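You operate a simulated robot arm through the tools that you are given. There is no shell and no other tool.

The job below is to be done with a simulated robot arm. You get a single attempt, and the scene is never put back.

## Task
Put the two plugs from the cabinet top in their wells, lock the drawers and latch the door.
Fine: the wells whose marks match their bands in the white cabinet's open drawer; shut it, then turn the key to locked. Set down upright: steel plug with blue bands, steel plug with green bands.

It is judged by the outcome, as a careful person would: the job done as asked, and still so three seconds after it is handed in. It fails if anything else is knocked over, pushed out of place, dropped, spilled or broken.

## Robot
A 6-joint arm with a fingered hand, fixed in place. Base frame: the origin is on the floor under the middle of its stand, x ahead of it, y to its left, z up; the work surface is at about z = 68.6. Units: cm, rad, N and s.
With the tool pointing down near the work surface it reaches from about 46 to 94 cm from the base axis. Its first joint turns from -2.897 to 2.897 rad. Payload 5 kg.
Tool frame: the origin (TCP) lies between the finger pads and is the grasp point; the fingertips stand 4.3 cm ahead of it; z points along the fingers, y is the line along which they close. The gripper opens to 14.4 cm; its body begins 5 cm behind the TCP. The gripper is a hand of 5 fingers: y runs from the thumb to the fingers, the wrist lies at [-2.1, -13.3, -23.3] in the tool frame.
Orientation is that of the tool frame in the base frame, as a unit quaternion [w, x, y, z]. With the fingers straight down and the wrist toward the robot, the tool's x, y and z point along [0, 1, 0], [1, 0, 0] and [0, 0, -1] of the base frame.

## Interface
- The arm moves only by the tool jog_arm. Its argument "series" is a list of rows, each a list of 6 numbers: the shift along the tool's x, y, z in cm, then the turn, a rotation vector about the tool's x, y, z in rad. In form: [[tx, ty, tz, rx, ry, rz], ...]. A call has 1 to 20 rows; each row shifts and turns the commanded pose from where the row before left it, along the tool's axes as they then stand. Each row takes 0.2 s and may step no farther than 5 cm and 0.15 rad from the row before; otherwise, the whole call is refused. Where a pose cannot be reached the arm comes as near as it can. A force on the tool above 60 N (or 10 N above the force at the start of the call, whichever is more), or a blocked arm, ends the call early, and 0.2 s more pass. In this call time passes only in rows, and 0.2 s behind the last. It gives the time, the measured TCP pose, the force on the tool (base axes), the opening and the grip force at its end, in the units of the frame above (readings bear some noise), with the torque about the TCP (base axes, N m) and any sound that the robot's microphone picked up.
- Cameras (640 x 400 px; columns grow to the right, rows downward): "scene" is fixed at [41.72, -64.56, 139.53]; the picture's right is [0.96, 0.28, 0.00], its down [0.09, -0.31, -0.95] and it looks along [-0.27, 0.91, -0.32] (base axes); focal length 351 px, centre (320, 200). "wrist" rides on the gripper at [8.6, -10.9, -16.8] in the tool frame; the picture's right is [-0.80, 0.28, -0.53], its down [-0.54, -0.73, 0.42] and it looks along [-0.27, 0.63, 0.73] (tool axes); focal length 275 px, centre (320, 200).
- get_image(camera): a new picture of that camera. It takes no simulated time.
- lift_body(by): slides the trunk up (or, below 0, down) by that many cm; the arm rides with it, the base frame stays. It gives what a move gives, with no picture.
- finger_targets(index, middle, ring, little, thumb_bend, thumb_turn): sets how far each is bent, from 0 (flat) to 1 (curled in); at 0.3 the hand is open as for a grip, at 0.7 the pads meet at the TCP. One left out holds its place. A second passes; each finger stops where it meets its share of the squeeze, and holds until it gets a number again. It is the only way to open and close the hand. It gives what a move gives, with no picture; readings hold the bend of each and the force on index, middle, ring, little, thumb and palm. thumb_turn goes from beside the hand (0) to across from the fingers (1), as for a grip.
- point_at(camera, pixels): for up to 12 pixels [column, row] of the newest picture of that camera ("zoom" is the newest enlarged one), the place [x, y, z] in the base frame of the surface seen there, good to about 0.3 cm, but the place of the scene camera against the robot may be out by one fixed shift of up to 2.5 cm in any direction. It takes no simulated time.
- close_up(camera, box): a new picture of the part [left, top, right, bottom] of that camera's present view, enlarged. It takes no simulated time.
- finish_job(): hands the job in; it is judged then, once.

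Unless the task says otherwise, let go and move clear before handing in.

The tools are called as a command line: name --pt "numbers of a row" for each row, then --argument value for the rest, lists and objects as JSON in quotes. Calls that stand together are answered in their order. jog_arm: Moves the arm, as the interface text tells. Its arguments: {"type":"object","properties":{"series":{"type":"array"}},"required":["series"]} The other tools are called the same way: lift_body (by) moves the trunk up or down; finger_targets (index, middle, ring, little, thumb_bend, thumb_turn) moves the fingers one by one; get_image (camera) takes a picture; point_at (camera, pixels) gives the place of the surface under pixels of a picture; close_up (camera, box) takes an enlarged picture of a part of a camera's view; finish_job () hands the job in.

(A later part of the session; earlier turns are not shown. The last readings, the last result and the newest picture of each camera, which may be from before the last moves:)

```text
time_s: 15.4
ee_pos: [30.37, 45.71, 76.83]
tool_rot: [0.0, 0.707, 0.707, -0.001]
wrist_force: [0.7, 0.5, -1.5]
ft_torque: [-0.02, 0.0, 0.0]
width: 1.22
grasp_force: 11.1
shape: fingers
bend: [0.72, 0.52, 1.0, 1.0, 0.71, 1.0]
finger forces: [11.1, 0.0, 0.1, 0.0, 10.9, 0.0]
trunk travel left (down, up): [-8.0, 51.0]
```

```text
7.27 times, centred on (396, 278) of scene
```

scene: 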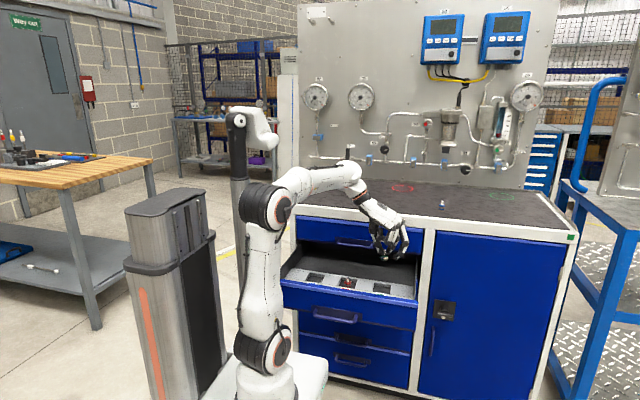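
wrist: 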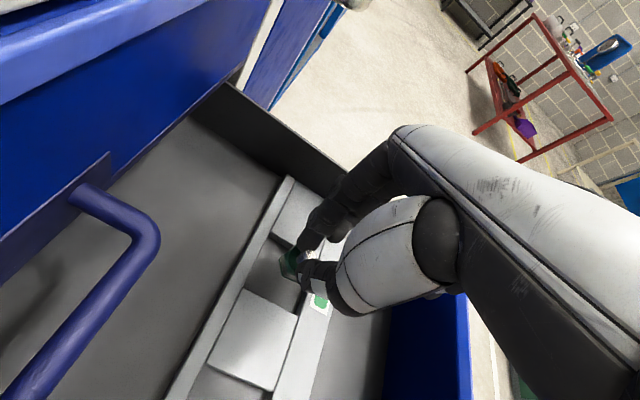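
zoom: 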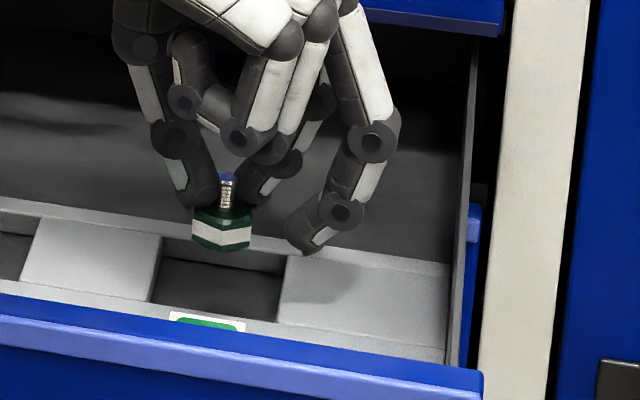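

The middle fingertip (scene zoom (305,245)) hangs low to the right of the well, over the raised block. I'll measure its height against the plug bottom.

point_at --camera "zoom" --pixels '[[300, 240], [318, 240], [215, 245], [240, 245], [225, 212], [228, 180], [290, 280], [310, 300], [240, 290], [205, 200], [60, 250], [220, 237]]'

```text
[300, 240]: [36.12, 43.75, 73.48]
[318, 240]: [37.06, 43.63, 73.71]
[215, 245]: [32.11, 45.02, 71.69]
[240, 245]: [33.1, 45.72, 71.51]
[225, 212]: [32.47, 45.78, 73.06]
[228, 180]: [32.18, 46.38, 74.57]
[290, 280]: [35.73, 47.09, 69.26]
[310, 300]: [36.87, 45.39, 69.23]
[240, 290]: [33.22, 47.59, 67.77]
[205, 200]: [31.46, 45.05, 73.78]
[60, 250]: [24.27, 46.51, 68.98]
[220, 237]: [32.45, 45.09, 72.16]
```

The middle tip is about 1.9 cm above the plug bottom, so it stays above the tray at release. I'll descend 2.8 cm with the plug into the well.

jog_arm --pt "0.1 0.15 0.8 0 0 0" --pt "0 0 0.8 0 0 0" --pt "0 0 0.7 0 0 0" --pt "0 0 0.5 0 0 0"

close_up --camera "wrist" --box '[220, 180, 380, 320]'

close_up --camera "scene" --box '[360, 250, 432, 305]'

```text
time_s: 16.4
ee_pos: [30.5, 45.87, 74.06]
tool_rot: [0.0, 0.707, 0.707, 0.0]
wrist_force: [1.3, -0.2, -0.3]
ft_torque: [0.02, 0.01, -0.01]
width: 1.22
grasp_force: 11.4
shape: fingers
bend: [0.72, 0.52, 1.0, 1.0, 0.71, 1.0]
finger forces: [11.2, 0.1, 0.0, 0.0, 11.0, 0.1]
trunk travel left (down, up): [-8.0, 51.0]
```

```text
2.86 times, centred on (300, 250) of wrist
```

zoom: 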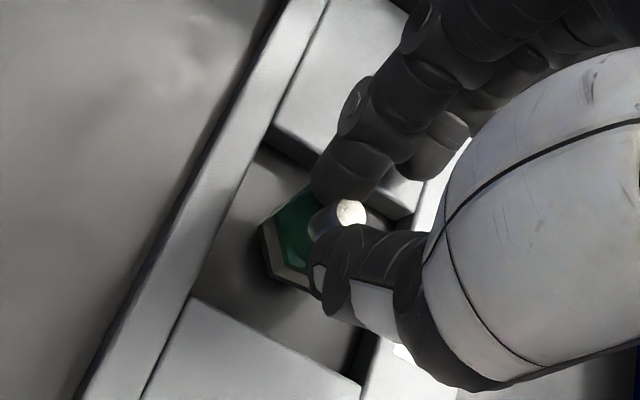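

```text
7.27 times, centred on (396, 278) of scene
```

zoom: 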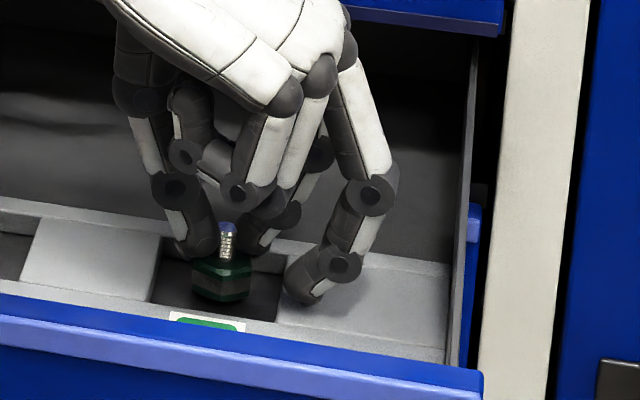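

The plug is inside the well with its bottom about 0.3 cm above the floor. I'll ease down in small steps watching the force.

jog_arm --pt "0 0 0.1 0 0 0" --pt "0 0 0.1 0 0 0" --pt "0 0 0.05 0 0 0"

```text
time_s: 17.2
ee_pos: [30.53, 45.88, 73.73]
tool_rot: [-0.001, 0.707, 0.708, 0.0]
wrist_force: [0.2, -0.1, -0.8]
ft_torque: [-0.01, 0.0, 0.0]
width: 1.2
grasp_force: 11.4
shape: fingers
bend: [0.72, 0.52, 1.0, 1.0, 0.71, 1.0]
finger forces: [11.1, 0.0, 0.0, 0.0, 11.0, 0.0]
trunk travel left (down, up): [-8.0, 51.0]
```

jog_arm --pt "0 0 0.06 0 0 0" --pt "0 0 0.06 0 0 0"

```text
time_s: 17.8
ee_pos: [30.53, 45.87, 73.63]
tool_rot: [-0.001, 0.708, 0.707, 0.0]
wrist_force: [0.8, -0.1, -0.5]
ft_torque: [0.0, 0.01, 0.01]
width: 1.22
grasp_force: 11.3
shape: fingers
bend: [0.72, 0.52, 1.0, 1.0, 0.71, 1.0]
finger forces: [11.2, 0.0, 0.0, 0.0, 10.9, 0.1]
trunk travel left (down, up): [-8.0, 51.0]
```

There is no contact force yet (z about −0.5 N), so I'll keep easing down.

jog_arm --pt "0 0 0.06 0 0 0" --pt "0 0 0.06 0 0 0"

close_up --camera "scene" --box '[370, 265, 420, 305]'

```text
time_s: 18.4
ee_pos: [30.48, 45.82, 73.61]
tool_rot: [0.001, 0.707, 0.707, 0.001]
wrist_force: [0.5, 0.1, 0.5]
ft_torque: [0.0, -0.07, -0.01]
width: 1.19
grasp_force: 11.3
shape: fingers
bend: [0.72, 0.52, 1.0, 1.0, 0.71, 1.0]
finger forces: [11.2, 1.0, 0.0, 0.1, 10.9, 0.1]
trunk travel left (down, up): [-8.0, 51.0]
```

```text
10.00 times, centred on (395, 285) of scene
```

zoom: 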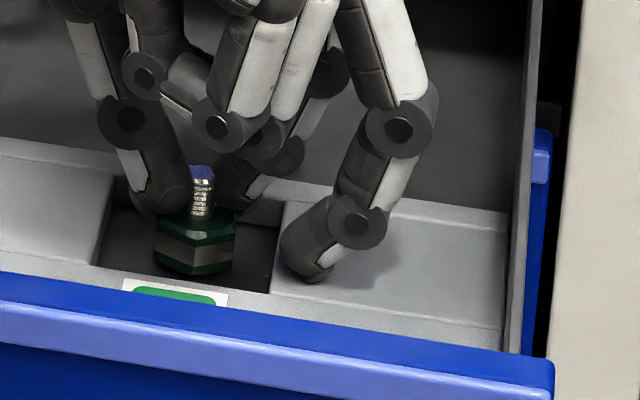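

The middle fingertip has just touched the block with 1 N, and the plug bottom is within about 1–2 mm of the well floor. I'll release gently in small stages.

finger_targets --index 0.68 --thumb_bend 0.67

close_up --camera "scene" --box '[370, 265, 420, 305]'

close_up --camera "wrist" --box '[220, 180, 380, 320]'

```text
time_s: 19.4
ee_pos: [30.62, 45.89, 73.61]
tool_rot: [0.0, 0.708, 0.707, 0.001]
wrist_force: [0.9, 0.9, 0.6]
ft_torque: [0.03, -0.08, -0.01]
width: 1.71
grasp_force: 0.8
shape: fingers
bend: [0.68, 0.52, 1.0, 1.0, 0.67, 1.0]
finger forces: [0.4, 1.1, 0.0, 0.0, 0.3, 0.1]
trunk travel left (down, up): [-8.0, 51.0]
```

```text
10.00 times, centred on (395, 285) of scene
```

zoom: 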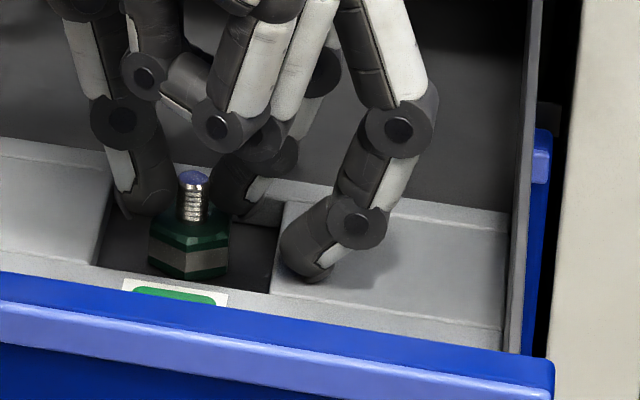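

```text
2.86 times, centred on (300, 250) of wrist
```

zoom: 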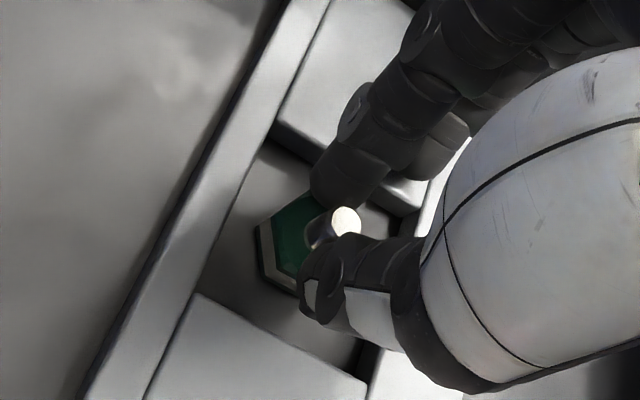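

The plug has settled on the well floor, upright. I'll open the pinch further.

finger_targets --index 0.6 --thumb_bend 0.59

close_up --camera "scene" --box '[370, 265, 420, 305]'

close_up --camera "wrist" --box '[220, 180, 380, 320]'

```text
time_s: 20.4
ee_pos: [30.57, 45.78, 73.65]
tool_rot: [0.0, 0.707, 0.707, -0.001]
wrist_force: [0.1, 1.2, 2.4]
ft_torque: [-0.02, -0.07, 0.02]
width: 4.35
grasp_force: 0.4
shape: fingers
bend: [0.6, 0.52, 1.0, 1.0, 0.59, 1.0]
finger forces: [0.0, 1.5, 0.0, 0.0, 0.1, 0.1]
trunk travel left (down, up): [-8.0, 51.0]
```

```text
10.00 times, centred on (395, 285) of scene
```

zoom: 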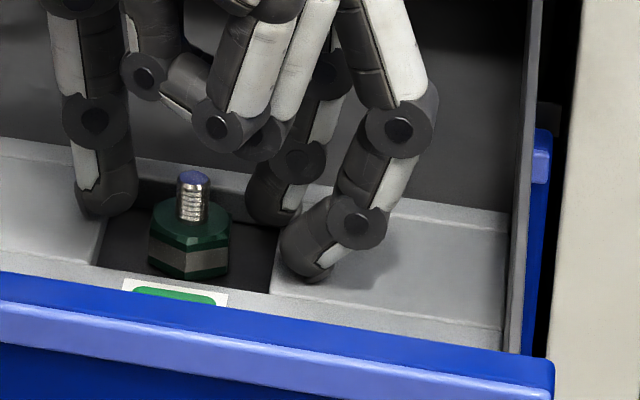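

```text
2.86 times, centred on (300, 250) of wrist
```

zoom: 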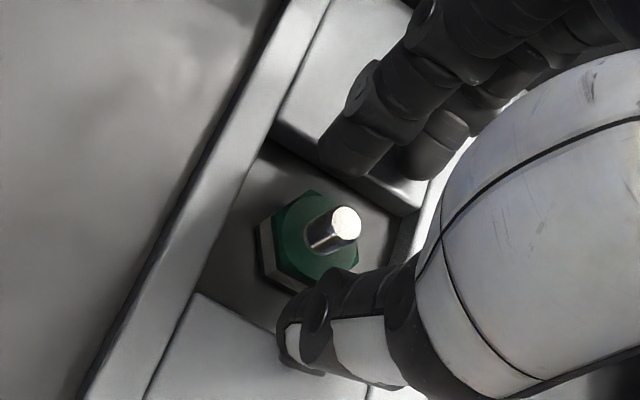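

The green plug stands upright in its well, clear of the fingers. I'll rise straight up.

jog_arm --pt "0 0 -0.5 0 0 0" --pt "0 0 -1.0 0 0 0" --pt "0 0 -1.5 0 0 0" --pt "0 0 -1.5 0 0 0"

lift_body --by 25.5

get_image --camera "wrist"

close_up --camera "scene" --box '[290, 190, 450, 310]'

```text
time_s: 21.4
ee_pos: [30.71, 45.72, 78.06]
tool_rot: [0.0, 0.707, 0.707, 0.0]
wrist_force: [0.5, 0.7, -1.1]
ft_torque: [-0.01, 0.03, -0.02]
width: 4.35
grasp_force: 0.2
shape: fingers
bend: [0.6, 0.52, 1.0, 1.0, 0.59, 1.0]
finger forces: [0.1, 0.0, 0.0, 0.0, 0.0, 0.0]
trunk travel left (down, up): [-8.0, 51.0]
```

```text
time_s: 24.0
ee_pos: [30.56, 45.7, 103.58]
tool_rot: [0.0, 0.707, 0.707, 0.0]
wrist_force: [0.5, 0.3, 0.0]
ft_torque: [0.0, 0.01, -0.01]
width: 4.36
grasp_force: 0.0
shape: fingers
bend: [0.6, 0.52, 1.0, 1.0, 0.59, 1.0]
finger forces: [0.1, 0.0, 0.0, 0.0, 0.0, 0.0]
trunk travel left (down, up): [-33.5, 25.5]
```

```text
taken
```

wrist: 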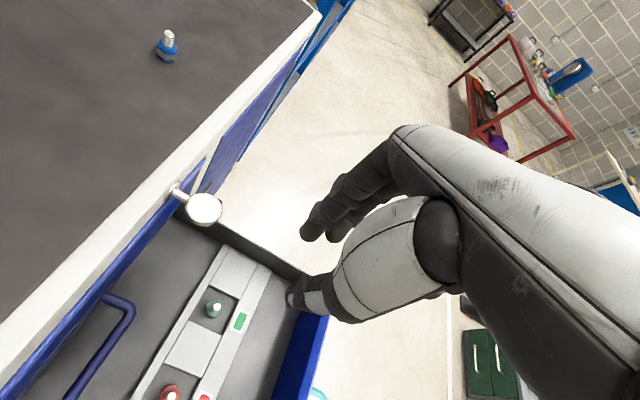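

```text
3.33 times, centred on (370, 250) of scene
```

zoom: 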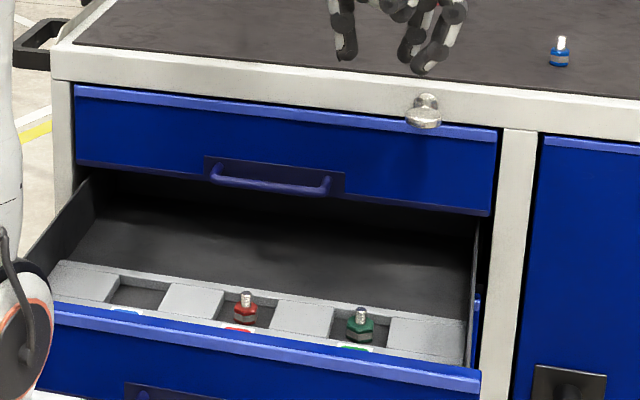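

The green plug is upright beside its green mark (scene zoom (360,323)). Next I'll curl the middle finger out of the way and move above the blue plug.

finger_targets --index 0.58 --middle 1.0 --thumb_bend 0.58

jog_arm --pt "2.3 1.7 0 0 0 0" --pt "3.2 2.4 0 0 0 0" --pt "3.2 2.4 0 0 0 0" --pt "3.2 2.4 0 0 0 0" --pt "3.2 2.4 0 0 0 0" --pt "3.2 2.4 0 0 0 0" --pt "3.2 2.4 0 0 0 0" --pt "3.1 2.3 0 0 0 0"

get_image --camera "wrist"

close_up --camera "scene" --box '[390, 140, 490, 220]'

```text
time_s: 25.0
ee_pos: [30.51, 45.92, 103.53]
tool_rot: [0.0, 0.707, 0.707, 0.0]
wrist_force: [-0.2, -0.9, 0.1]
ft_torque: [0.01, 0.02, -0.01]
width: 5.28
grasp_force: 0.0
shape: fingers
bend: [0.57, 1.0, 1.0, 1.0, 0.57, 1.0]
finger forces: [0.0, 0.0, 0.0, 0.0, 0.0, 0.1]
trunk travel left (down, up): [-33.5, 25.5]
```

```text
time_s: 26.8
ee_pos: [45.99, 66.55, 101.55]
tool_rot: [0.0, 0.707, 0.707, -0.002]
wrist_force: [0.1, 0.4, -0.2]
ft_torque: [0.0, 0.04, 0.0]
width: 5.31
grasp_force: 0.0
shape: fingers
bend: [0.57, 1.0, 1.0, 1.0, 0.57, 1.0]
finger forces: [0.1, 0.0, 0.0, 0.0, 0.0, 0.1]
out of reach, approached as far as the arm can: row 7, 8
trunk travel left (down, up): [-33.5, 25.5]
```

```text
taken
```

wrist: 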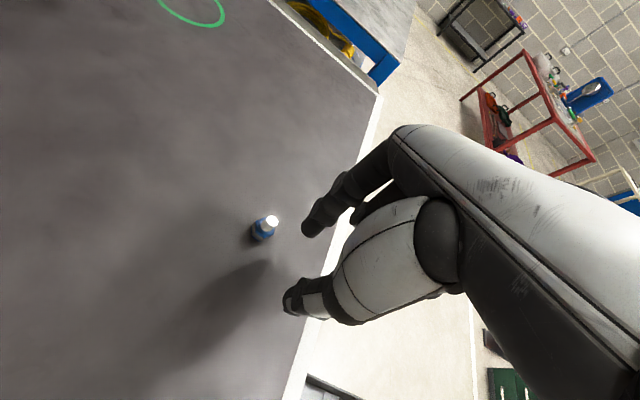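

```text
5.00 times, centred on (440, 180) of scene
```

zoom: 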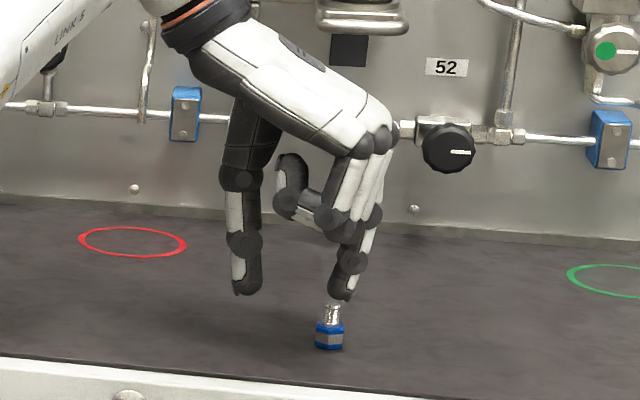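

The arm ran short of reach at this trunk height (stopped at (46.0,66.6,101.6)), still well above the plug. Raising the trunk brings the shoulder nearer wrist height, so I'll lift 19 cm and read the pose.

lift_body --by 19

get_image --camera "wrist"

```text
time_s: 28.9
ee_pos: [46.04, 66.39, 120.65]
tool_rot: [0.0, 0.707, 0.707, 0.0]
wrist_force: [-0.5, 0.9, -0.2]
ft_torque: [-0.02, -0.02, -0.04]
width: 5.32
grasp_force: 0.1
shape: fingers
bend: [0.57, 1.0, 1.0, 1.0, 0.57, 1.0]
finger forces: [0.0, 0.1, 0.0, 0.0, 0.0, 0.1]
trunk travel left (down, up): [-52.5, 6.5]
```

```text
taken
```

wrist: 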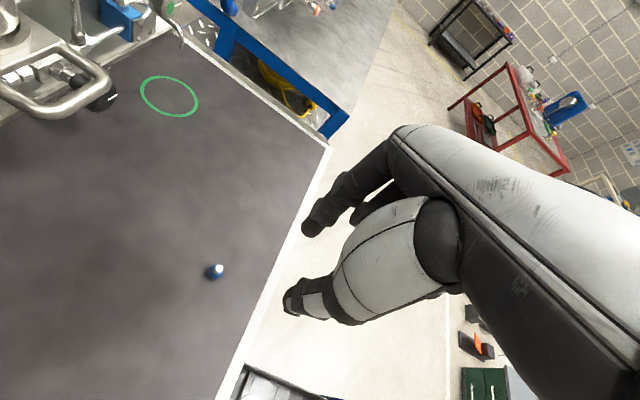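

The trunk is back up and the TCP reads (46.0,66.4,120.7). I'll descend 12 cm by arm here, well off the plug, then check the pose.

jog_arm --pt "0 0 3 0 0 0" --pt "0 0 3 0 0 0" --pt "0 0 3 0 0 0" --pt "0 0 3 0 0 0"

```text
time_s: 29.9
ee_pos: [45.99, 66.51, 108.51]
tool_rot: [0.0, 0.707, 0.707, 0.001]
wrist_force: [-0.2, 0.9, -0.2]
ft_torque: [0.01, 0.04, 0.02]
width: 5.31
grasp_force: 0.1
shape: fingers
bend: [0.57, 1.0, 1.0, 1.0, 0.57, 1.0]
finger forces: [0.0, 0.1, 0.0, 0.0, 0.1, 0.1]
trunk travel left (down, up): [-52.5, 6.5]
```

The commanded pose follows the measured one. Now I'll shift horizontally to above the blue stem near (49.0,70.5).

jog_arm --pt "2.0 1.5 0 0 0 0" --pt "1.95 1.5 0 0 0 0" --pt "0 0 1.5 0 0 0" --pt "0 0 1.5 0 0 0"

get_image --camera "wrist"

close_up --camera "wrist" --box '[236, 190, 364, 330]'

point_at --camera "zoom" --pixels '[[250, 190], [255, 200], [245, 205], [240, 215], [260, 190], [250, 200]]'

```text
time_s: 30.9
ee_pos: [48.78, 69.94, 105.69]
tool_rot: [0.0, 0.707, 0.707, 0.001]
wrist_force: [0.0, 0.3, -0.3]
ft_torque: [0.02, 0.02, -0.01]
width: 5.29
grasp_force: 0.1
shape: fingers
bend: [0.57, 1.0, 1.0, 1.0, 0.57, 1.0]
finger forces: [0.0, 0.0, 0.0, 0.0, 0.1, 0.0]
out of reach, approached as far as the arm can: row 2
trunk travel left (down, up): [-52.5, 6.5]
```

```text
taken
```

wrist: 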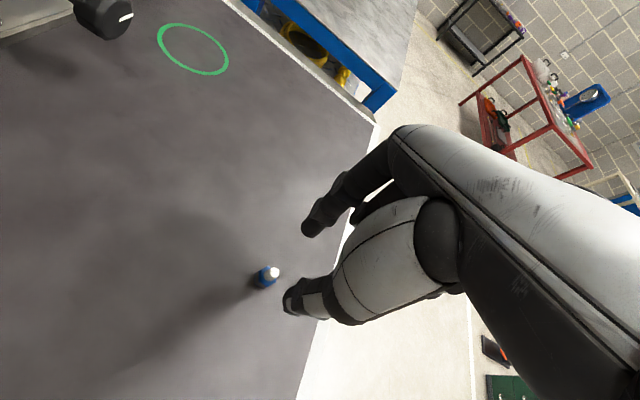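

```text
2.86 times, centred on (300, 260) of wrist
```

zoom: 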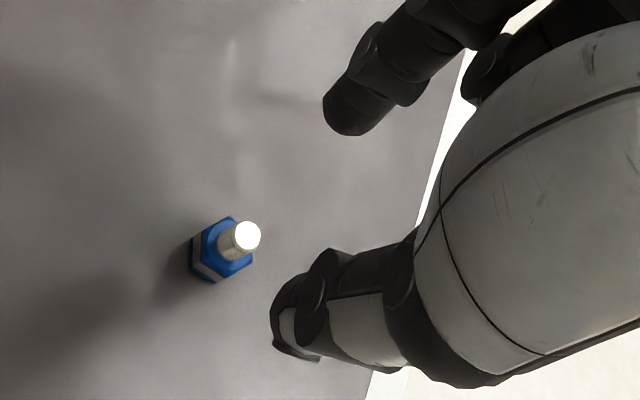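

```text
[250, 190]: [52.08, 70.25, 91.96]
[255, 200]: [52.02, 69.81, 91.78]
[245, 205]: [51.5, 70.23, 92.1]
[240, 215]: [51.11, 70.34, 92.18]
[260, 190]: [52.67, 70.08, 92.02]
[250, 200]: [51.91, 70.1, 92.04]
```

I'll read the blue stem top at zoom (247,236).

point_at --camera "zoom" --pixels '[[247, 236], [242, 240], [252, 232], [245, 244], [238, 252], [225, 245], [350, 110], [335, 130], [300, 290], [285, 345], [365, 90]]'

```text
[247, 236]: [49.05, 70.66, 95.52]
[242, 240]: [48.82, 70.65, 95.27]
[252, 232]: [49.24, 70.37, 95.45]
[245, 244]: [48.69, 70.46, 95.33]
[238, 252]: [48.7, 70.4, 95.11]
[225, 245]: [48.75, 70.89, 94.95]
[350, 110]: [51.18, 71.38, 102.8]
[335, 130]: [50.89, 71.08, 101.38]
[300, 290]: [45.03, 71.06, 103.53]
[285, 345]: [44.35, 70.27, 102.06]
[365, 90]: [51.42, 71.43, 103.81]
```

Blue stem axis is about (49.0,70.6). I'll descend 4.5 cm, shift to align, and check.

jog_arm --pt "0 0 2.0 0 0 0" --pt "0 0 1.5 0 0 0" --pt "0.45 0.3 1.0 0 0 0"

close_up --camera "wrist" --box '[236, 190, 364, 330]'

close_up --camera "scene" --box '[415, 170, 471, 220]'

```text
time_s: 31.7
ee_pos: [49.04, 70.53, 100.95]
tool_rot: [-0.001, 0.707, 0.707, 0.0]
wrist_force: [-0.4, -0.1, 0.1]
ft_torque: [0.01, 0.01, 0.01]
width: 5.3
grasp_force: 0.1
shape: fingers
bend: [0.57, 1.0, 1.0, 1.0, 0.57, 1.0]
finger forces: [0.0, 0.1, 0.0, 0.0, 0.0, 0.0]
trunk travel left (down, up): [-52.5, 6.5]
```

```text
2.86 times, centred on (300, 260) of wrist
```

zoom: 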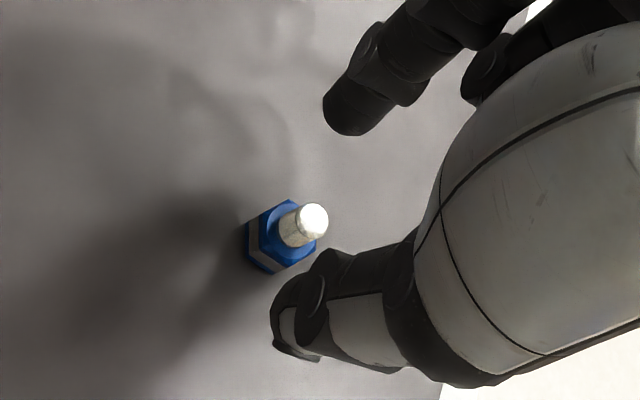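

```text
8.00 times, centred on (443, 195) of scene
```

zoom: 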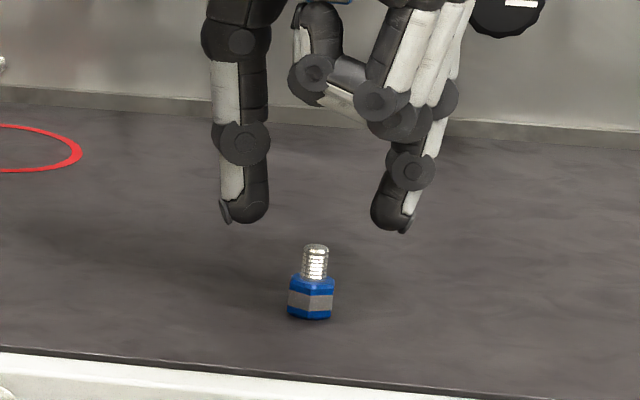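

The stem sits midway between the thumb and index. I'll descend 2.55 cm to the same grasp height as before.

jog_arm --pt "0 0 1.0 0 0 0" --pt "0 0 1.0 0 0 0" --pt "-0.1 0 0.55 0 0 0"

finger_targets --index 0.64 --thumb_bend 0.64

close_up --camera "wrist" --box '[236, 190, 364, 330]'

close_up --camera "scene" --box '[415, 175, 471, 220]'

```text
time_s: 32.5
ee_pos: [49.07, 70.39, 98.54]
tool_rot: [0.0, 0.707, 0.707, -0.001]
wrist_force: [-0.2, -0.6, 1.0]
ft_torque: [0.02, 0.01, 0.0]
width: 5.31
grasp_force: 0.0
shape: fingers
bend: [0.57, 1.0, 1.0, 1.0, 0.57, 1.0]
finger forces: [0.1, 0.0, 0.0, 0.0, 0.0, 0.0]
trunk travel left (down, up): [-52.5, 6.5]
```

```text
time_s: 33.5
ee_pos: [49.08, 70.38, 98.39]
tool_rot: [0.0, 0.708, 0.706, 0.0]
wrist_force: [0.4, -0.2, -0.4]
ft_torque: [-0.02, 0.0, 0.0]
width: 2.88
grasp_force: 0.1
shape: fingers
bend: [0.64, 1.0, 1.0, 1.0, 0.64, 1.0]
finger forces: [0.0, 0.1, 0.0, 0.0, 0.0, 0.1]
trunk travel left (down, up): [-52.5, 6.5]
```

```text
2.86 times, centred on (300, 260) of wrist
```

zoom: 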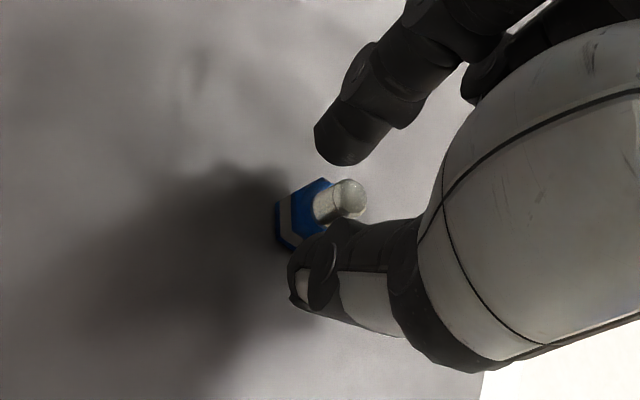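

```text
8.89 times, centred on (443, 198) of scene
```

zoom: 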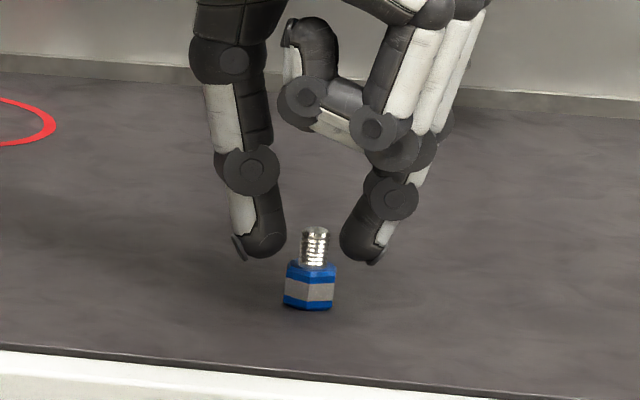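

The stem is centred between the tips (gaps 14 and 12 px in the scene zoom). I'll squeeze.

finger_targets --index 0.75 --thumb_bend 0.75

jog_arm --pt "0 0 -0.5 0 0 0" --pt "0 0 -0.8 0 0 0" --pt "0 0 -1.2 0 0 0" --pt "0 0 -1.5 0 0 0"

close_up --camera "wrist" --box '[236, 190, 364, 330]'

close_up --camera "scene" --box '[415, 165, 471, 220]'

```text
time_s: 34.5
ee_pos: [49.02, 70.4, 98.53]
tool_rot: [0.0, 0.707, 0.707, 0.001]
wrist_force: [0.0, -0.9, 0.3]
ft_torque: [-0.02, 0.0, 0.0]
width: 1.04
grasp_force: 10.2
shape: fingers
bend: [0.72, 1.0, 1.0, 1.0, 0.71, 1.0]
finger forces: [9.4, 0.0, 0.0, 0.0, 11.1, 0.1]
trunk travel left (down, up): [-52.5, 6.5]
```

```text
time_s: 35.5
ee_pos: [48.94, 70.34, 102.61]
tool_rot: [-0.001, 0.707, 0.707, 0.0]
wrist_force: [0.2, -0.1, -0.7]
ft_torque: [0.03, -0.01, 0.01]
width: 1.06
grasp_force: 10.1
shape: fingers
bend: [0.72, 1.0, 1.0, 1.0, 0.71, 1.0]
finger forces: [9.4, 0.0, 0.0, 0.1, 11.1, 0.0]
trunk travel left (down, up): [-52.5, 6.5]
```

```text
2.86 times, centred on (300, 260) of wrist
```

zoom: 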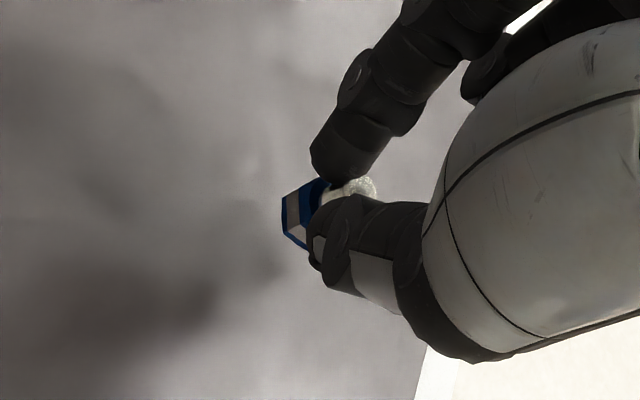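

```text
7.27 times, centred on (443, 192) of scene
```

zoom: 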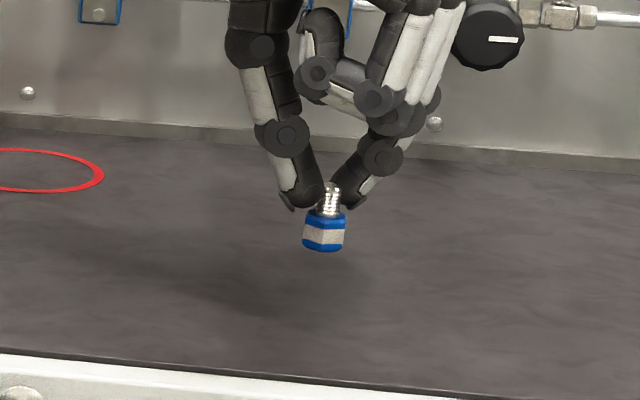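

The blue plug lifted, held with ~10 N at width 1.05 cm, though perhaps slightly off-centre. I'll inspect for tilt.

close_up --camera "wrist" --box '[280, 225, 336, 270]'

point_at --camera "zoom" --pixels '[[400, 150], [470, 140], [370, 160], [200, 200], [260, 150], [300, 260], [180, 170], [440, 120]]'

close_up --camera "scene" --box '[430, 180, 458, 202]'

point_at --camera "zoom" --pixels '[[320, 110], [310, 190], [290, 200], [330, 200], [300, 240], [330, 60]]'

```text
8.89 times, centred on (308, 248) of wrist
```

zoom: 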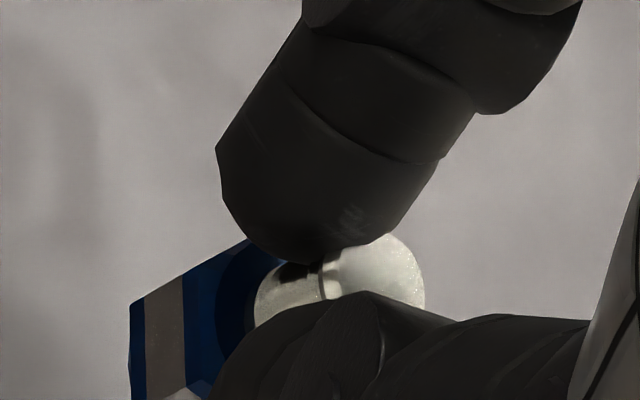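

```text
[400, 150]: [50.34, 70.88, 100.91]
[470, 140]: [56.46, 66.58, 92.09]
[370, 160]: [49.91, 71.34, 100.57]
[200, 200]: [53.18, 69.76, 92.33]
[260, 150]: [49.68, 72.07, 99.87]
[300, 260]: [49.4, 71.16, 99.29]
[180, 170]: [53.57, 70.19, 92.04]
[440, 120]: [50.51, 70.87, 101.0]
```

```text
16.00 times, centred on (444, 191) of scene
```

zoom: 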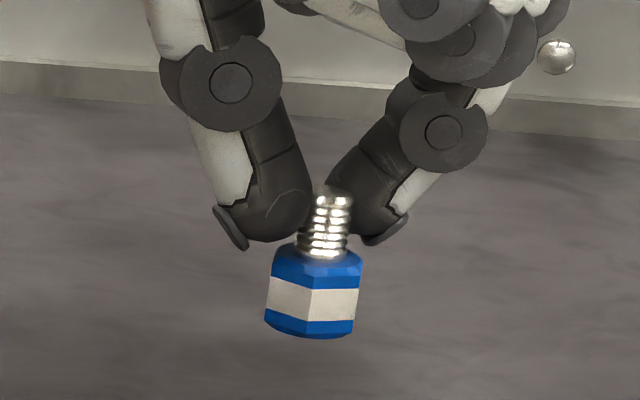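

```text
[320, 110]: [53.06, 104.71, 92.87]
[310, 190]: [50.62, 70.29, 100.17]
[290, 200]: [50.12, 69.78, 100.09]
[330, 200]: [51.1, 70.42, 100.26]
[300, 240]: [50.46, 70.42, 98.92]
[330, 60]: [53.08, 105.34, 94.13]
```

The blue plug is held with only a few degrees of lean, fine for setting down. I'll carry it back over the drawer at this height.

jog_arm --pt "-1.2 -0.9 0 0 0 0" --pt "-2.0 -1.5 0 0 0 0" --pt "-2.4 -1.8 0 0 0 0" --pt "-2.4 -1.8 0 0 0 0" --pt "-2.4 -1.8 0 0 0 0" --pt "-2.4 -1.8 0 0 0 0" --pt "-2.4 -1.8 0 0 0 0" --pt "-2.4 -1.8 0 0 0 0" --pt "-2.4 -1.8 0 0 0 0" --pt "-2.4 -1.8 0 0 0 0" --pt "-2.2 -1.7 0 0 0 0"

get_image --camera "scene"

```text
time_s: 37.9
ee_pos: [30.63, 45.71, 102.52]
tool_rot: [-0.001, 0.707, 0.707, 0.001]
wrist_force: [-0.4, 0.0, 0.2]
ft_torque: [0.0, 0.0, 0.03]
width: 1.02
grasp_force: 10.6
shape: fingers
bend: [0.72, 1.0, 1.0, 1.0, 0.71, 1.0]
finger forces: [9.5, 0.1, 0.0, 0.0, 11.1, 0.1]
trunk travel left (down, up): [-52.5, 6.5]
```

```text
taken
```

scene: 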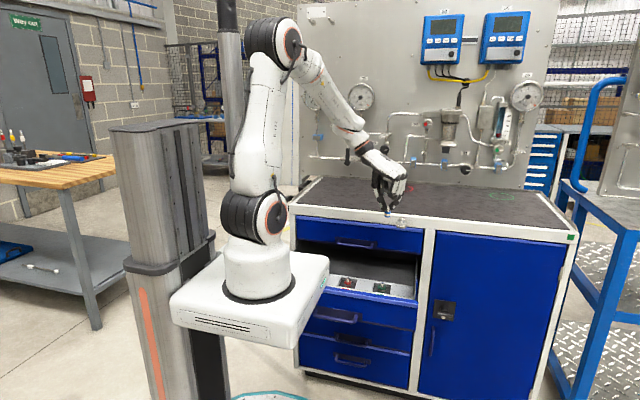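

The arm is above the green well with the plug held. I'll now slide along −x to above the blue well near x=5.2.

jog_arm --pt "0 -1.8 0 0 0 0" --pt "0 -2.6 0 0 0 0" --pt "0 -3.0 0 0 0 0" --pt "0 -3.0 0 0 0 0" --pt "0 -3.0 0 0 0 0" --pt "0 -3.0 0 0 0 0" --pt "0 -3.0 0 0 0 0" --pt "0 -3.0 0 0 0 0" --pt "0 -2.0 0 0 0 0" --pt "0 -1.0 0 0 0 0"

get_image --camera "scene"

get_image --camera "wrist"

```text
time_s: 40.1
ee_pos: [5.94, 45.61, 102.65]
tool_rot: [-0.001, 0.713, 0.702, 0.001]
wrist_force: [0.3, 0.3, 0.3]
ft_torque: [0.02, -0.02, -0.02]
width: 1.02
grasp_force: 10.2
shape: fingers
bend: [0.72, 1.0, 1.0, 1.0, 0.71, 1.0]
finger forces: [9.6, 0.0, 0.0, 0.0, 11.2, 0.0]
trunk travel left (down, up): [-52.5, 6.5]
```

```text
taken
```

scene: 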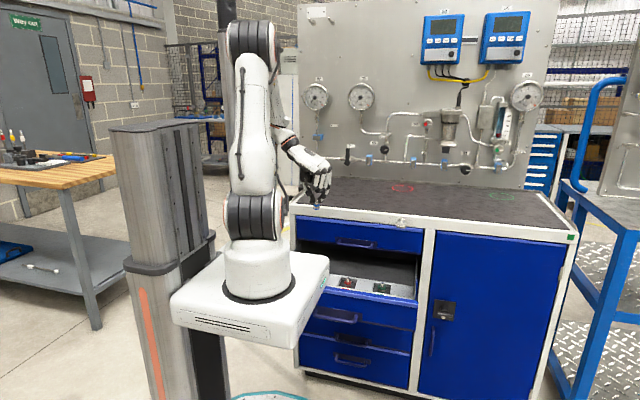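

```text
taken
```

wrist: 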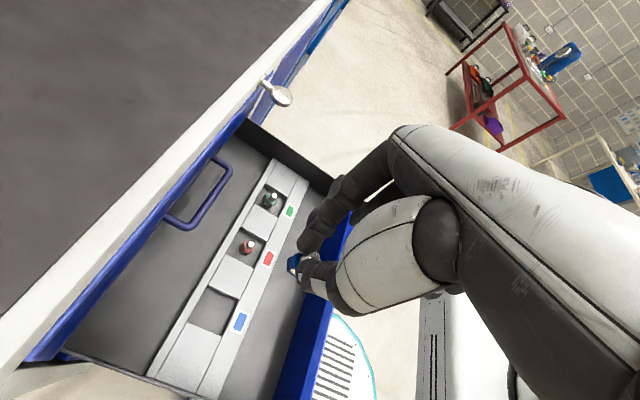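

The TCP reads (5.9,45.6,102.7) with a slight yaw drift; the blue well is at wrist (213,312). I'll measure the well and make a null jog to see whether the arm settles.

jog_arm --pt "0 0 0 0 0 0" --pt "0 0 0 0 0 0"

close_up --camera "wrist" --box '[165, 275, 261, 345]'

point_at --camera "zoom" --pixels '[[280, 110], [255, 100], [420, 160], [400, 190], [180, 250], [320, 340], [300, 220], [445, 150], [150, 270], [340, 330], [370, 200], [240, 230]]'

```text
time_s: 40.7
ee_pos: [5.85, 45.75, 102.79]
tool_rot: [-0.003, 0.712, 0.702, 0.002]
wrist_force: [0.1, 0.1, 0.8]
ft_torque: [-0.01, -0.02, 0.0]
width: 1.05
grasp_force: 10.6
shape: fingers
bend: [0.72, 1.0, 1.0, 1.0, 0.71, 1.0]
finger forces: [9.6, 0.0, 0.0, 0.0, 11.3, 0.0]
trunk travel left (down, up): [-52.5, 6.5]
```

```text
5.71 times, centred on (213, 310) of wrist
```

zoom: 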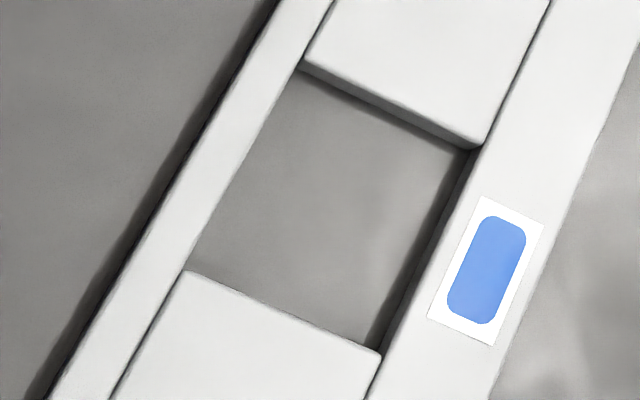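

```text
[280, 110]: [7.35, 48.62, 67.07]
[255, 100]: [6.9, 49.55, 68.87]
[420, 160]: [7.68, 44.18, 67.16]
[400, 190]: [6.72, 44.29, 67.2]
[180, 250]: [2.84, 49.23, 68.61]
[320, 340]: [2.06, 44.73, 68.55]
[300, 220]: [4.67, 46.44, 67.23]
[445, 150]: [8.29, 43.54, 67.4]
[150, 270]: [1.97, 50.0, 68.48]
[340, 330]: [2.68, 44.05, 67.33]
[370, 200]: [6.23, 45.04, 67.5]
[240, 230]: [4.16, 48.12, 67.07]
```

Blue well spans about x 2.3–8.6, y 43–49 (centre (5.4,45.9)), and the plug hangs at about (5.9,45.9), well inside. I'll lower by trunk in stages.

lift_body --by -16

get_image --camera "scene"

get_image --camera "wrist"

```text
time_s: 42.5
ee_pos: [5.84, 45.58, 86.73]
tool_rot: [0.0, 0.713, 0.701, 0.001]
wrist_force: [0.5, 0.8, -0.7]
ft_torque: [-0.01, -0.01, 0.01]
width: 1.02
grasp_force: 10.5
shape: fingers
bend: [0.72, 1.0, 1.0, 1.0, 0.71, 1.0]
finger forces: [9.6, 0.0, 0.0, 0.0, 11.2, 0.1]
trunk travel left (down, up): [-36.5, 22.5]
```

```text
taken
```

scene: 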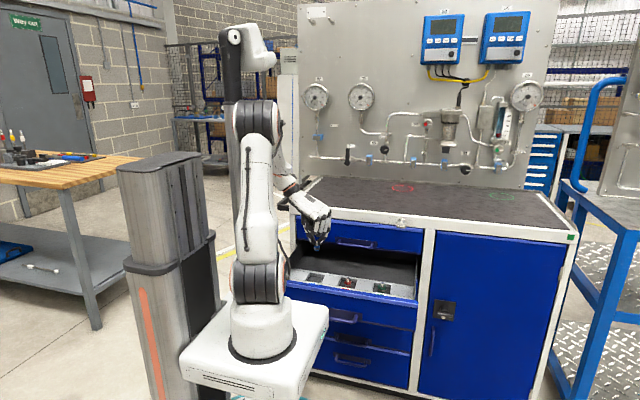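

```text
taken
```

wrist: 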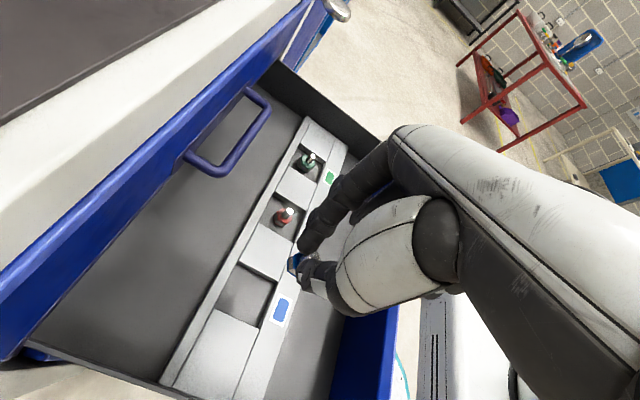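

Clear so far, with the plug still held over the blue well. I'll lower 9.5 cm more.

lift_body --by -9.5

close_up --camera "scene" --box '[270, 220, 390, 310]'

close_up --camera "wrist" --box '[200, 170, 380, 330]'

```text
time_s: 43.8
ee_pos: [5.85, 45.78, 77.05]
tool_rot: [0.0, 0.712, 0.702, 0.001]
wrist_force: [-0.4, 0.4, 0.3]
ft_torque: [-0.01, 0.02, 0.0]
width: 1.06
grasp_force: 10.7
shape: fingers
bend: [0.72, 1.0, 1.0, 1.0, 0.71, 1.0]
finger forces: [9.6, 0.0, 0.1, 0.0, 11.2, 0.0]
trunk travel left (down, up): [-27.0, 32.0]
```

```text
4.44 times, centred on (330, 265) of scene
```

zoom: 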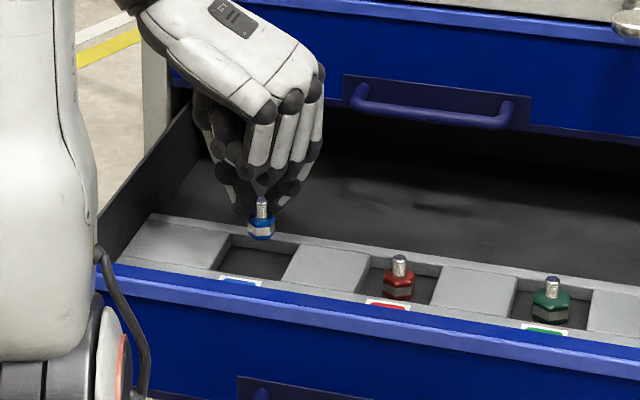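

```text
2.50 times, centred on (290, 250) of wrist
```

zoom: 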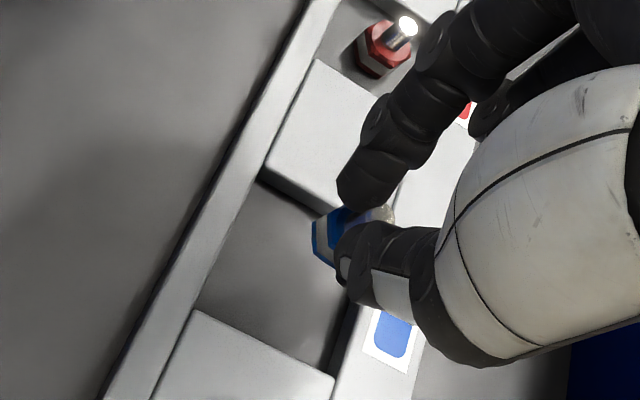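

The plug hangs just over the well (scene zoom (262,225)). I'll lower 2.9 cm more by trunk, leaving a few millimetres.

lift_body --by -2.9

close_up --camera "scene" --box '[300, 250, 370, 300]'

close_up --camera "wrist" --box '[200, 170, 380, 330]'

```text
time_s: 44.6
ee_pos: [5.82, 45.78, 74.15]
tool_rot: [0.0, 0.713, 0.701, 0.001]
wrist_force: [-0.3, -0.8, 0.9]
ft_torque: [0.01, -0.03, -0.01]
width: 1.06
grasp_force: 10.1
shape: fingers
bend: [0.72, 1.0, 1.0, 1.0, 0.71, 1.0]
finger forces: [9.6, 0.0, 0.0, 0.1, 11.2, 0.0]
trunk travel left (down, up): [-24.1, 34.9]
```

```text
8.00 times, centred on (335, 275) of scene
```

zoom: 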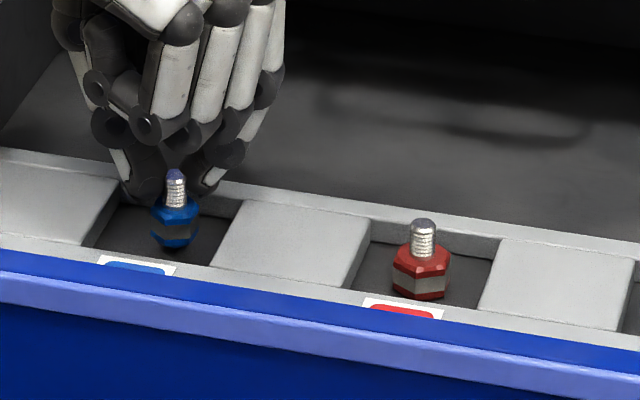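

```text
2.50 times, centred on (290, 250) of wrist
```

zoom: 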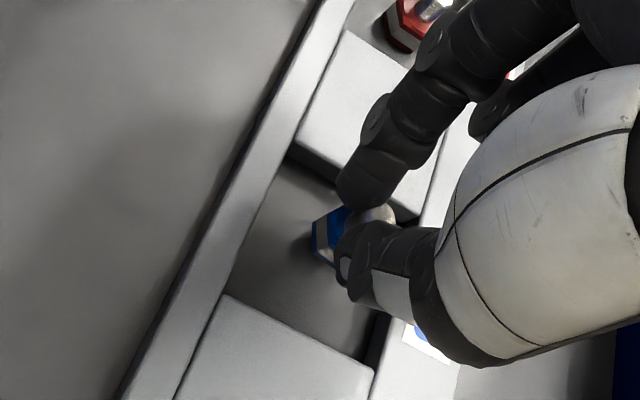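

The blue plug is inside the well with about 4 mm to go. I'll ease down in small steps.

jog_arm --pt "0 0 0.1 0 0 0" --pt "0 0 0.1 0 0 0" --pt "0 0 0.05 0 0 0"

```text
time_s: 45.4
ee_pos: [5.72, 45.91, 74.17]
tool_rot: [-0.003, 0.712, 0.702, 0.002]
wrist_force: [0.5, 0.0, -0.3]
ft_torque: [0.0, 0.0, -0.01]
width: 1.02
grasp_force: 10.7
shape: fingers
bend: [0.72, 1.0, 1.0, 1.0, 0.71, 1.0]
finger forces: [9.6, 0.1, 0.0, 0.1, 11.1, 0.0]
trunk travel left (down, up): [-24.1, 34.9]
```

The arm sits at a joint limit here, so the jog gave no descent; I'll use the trunk for the last millimetres.

lift_body --by -0.2

```text
time_s: 45.9
ee_pos: [5.93, 45.74, 73.79]
tool_rot: [-0.002, 0.713, 0.702, 0.0]
wrist_force: [-0.1, -0.5, -0.8]
ft_torque: [-0.01, 0.01, 0.02]
width: 1.04
grasp_force: 10.2
shape: fingers
bend: [0.72, 1.0, 1.0, 1.0, 0.71, 1.0]
finger forces: [9.5, 0.1, 0.1, 0.0, 11.2, 0.0]
trunk travel left (down, up): [-23.9, 35.1]
```

lift_body --by -0.1

close_up --camera "scene" --box '[305, 260, 345, 290]'

```text
time_s: 46.4
ee_pos: [5.8, 45.7, 73.72]
tool_rot: [-0.002, 0.712, 0.702, 0.0]
wrist_force: [-0.9, -0.5, -0.6]
ft_torque: [0.01, 0.02, -0.01]
width: 1.01
grasp_force: 10.5
shape: fingers
bend: [0.72, 1.0, 1.0, 1.0, 0.71, 1.0]
finger forces: [9.6, 0.0, 0.1, 0.1, 11.2, 0.0]
trunk travel left (down, up): [-23.8, 35.2]
```

```text
13.33 times, centred on (325, 275) of scene
```

zoom: 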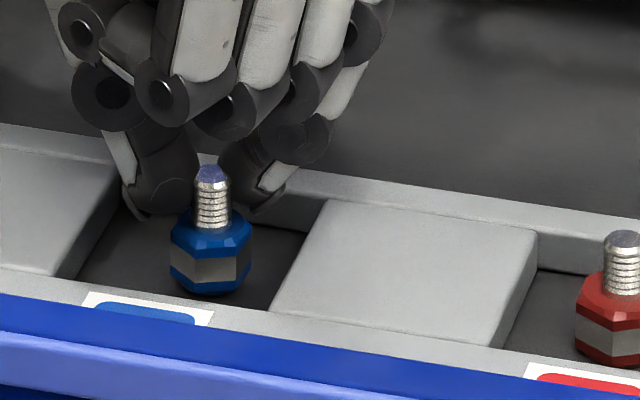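

Still no contact force (z −0.6 N). One more millimetre.

lift_body --by -0.1

```text
time_s: 46.9
ee_pos: [5.87, 45.69, 73.53]
tool_rot: [0.0, 0.713, 0.701, 0.001]
wrist_force: [-0.2, 0.5, -0.3]
ft_torque: [-0.01, -0.01, -0.02]
width: 1.03
grasp_force: 10.0
shape: fingers
bend: [0.72, 1.0, 1.0, 1.0, 0.71, 1.0]
finger forces: [9.6, 0.0, 0.0, 0.1, 11.2, 0.1]
trunk travel left (down, up): [-23.7, 35.3]
```

lift_body --by -0.1

```text
time_s: 47.4
ee_pos: [5.87, 45.8, 73.41]
tool_rot: [0.0, 0.712, 0.702, 0.0]
wrist_force: [1.2, -0.2, 1.2]
ft_torque: [0.0, 0.01, 0.01]
width: 1.0
grasp_force: 10.8
shape: fingers
bend: [0.72, 1.0, 1.0, 1.0, 0.71, 1.0]
finger forces: [10.0, 0.0, 0.0, 0.0, 11.7, 0.0]
trunk travel left (down, up): [-23.6, 35.4]
```

Force z rose to +1.2 N and the grip readings changed, so the plug is touching the floor. I'll look and then release gently.

close_up --camera "scene" --box '[305, 260, 345, 290]'

finger_targets --index 0.68 --thumb_bend 0.67

close_up --camera "scene" --box '[305, 260, 345, 290]'

close_up --camera "wrist" --box '[240, 190, 380, 310]'

```text
13.33 times, centred on (325, 275) of scene
```

zoom: 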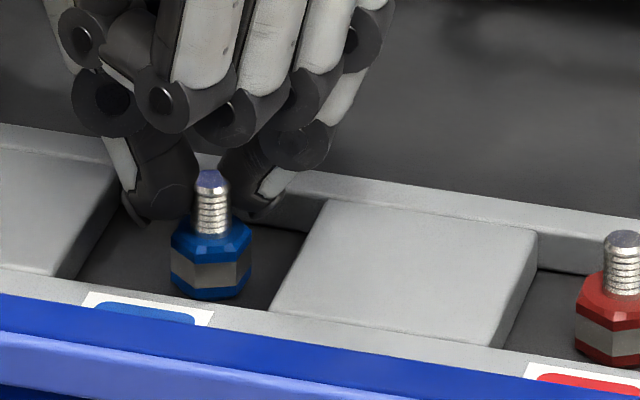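

```text
time_s: 48.4
ee_pos: [5.91, 45.76, 73.31]
tool_rot: [-0.001, 0.713, 0.701, 0.0]
wrist_force: [-0.9, -0.7, -0.1]
ft_torque: [0.0, -0.01, -0.01]
width: 1.63
grasp_force: 0.0
shape: fingers
bend: [0.68, 1.0, 1.0, 1.0, 0.67, 1.0]
finger forces: [0.1, 0.0, 0.0, 0.2, 0.0, 0.0]
trunk travel left (down, up): [-23.6, 35.4]
```

```text
13.33 times, centred on (325, 275) of scene
```

zoom: 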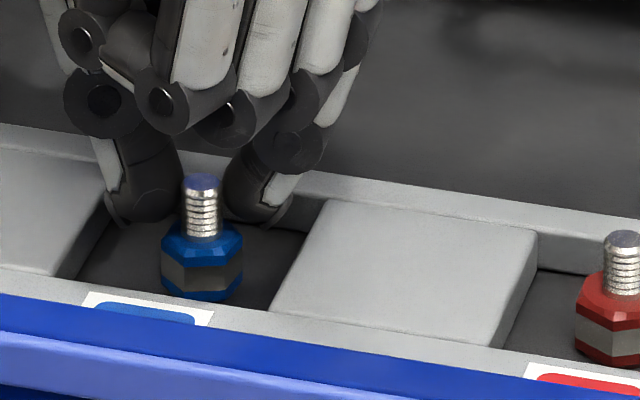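

```text
3.33 times, centred on (310, 250) of wrist
```

zoom: 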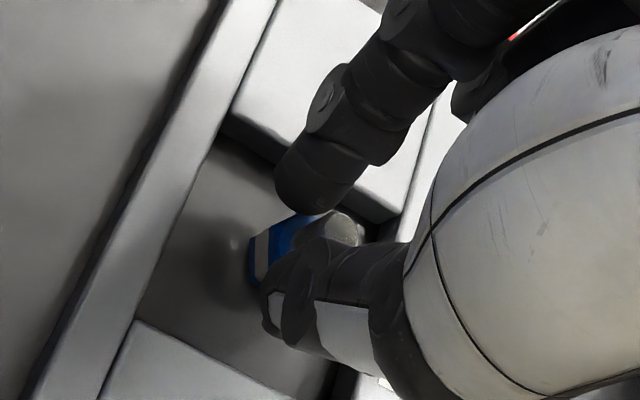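

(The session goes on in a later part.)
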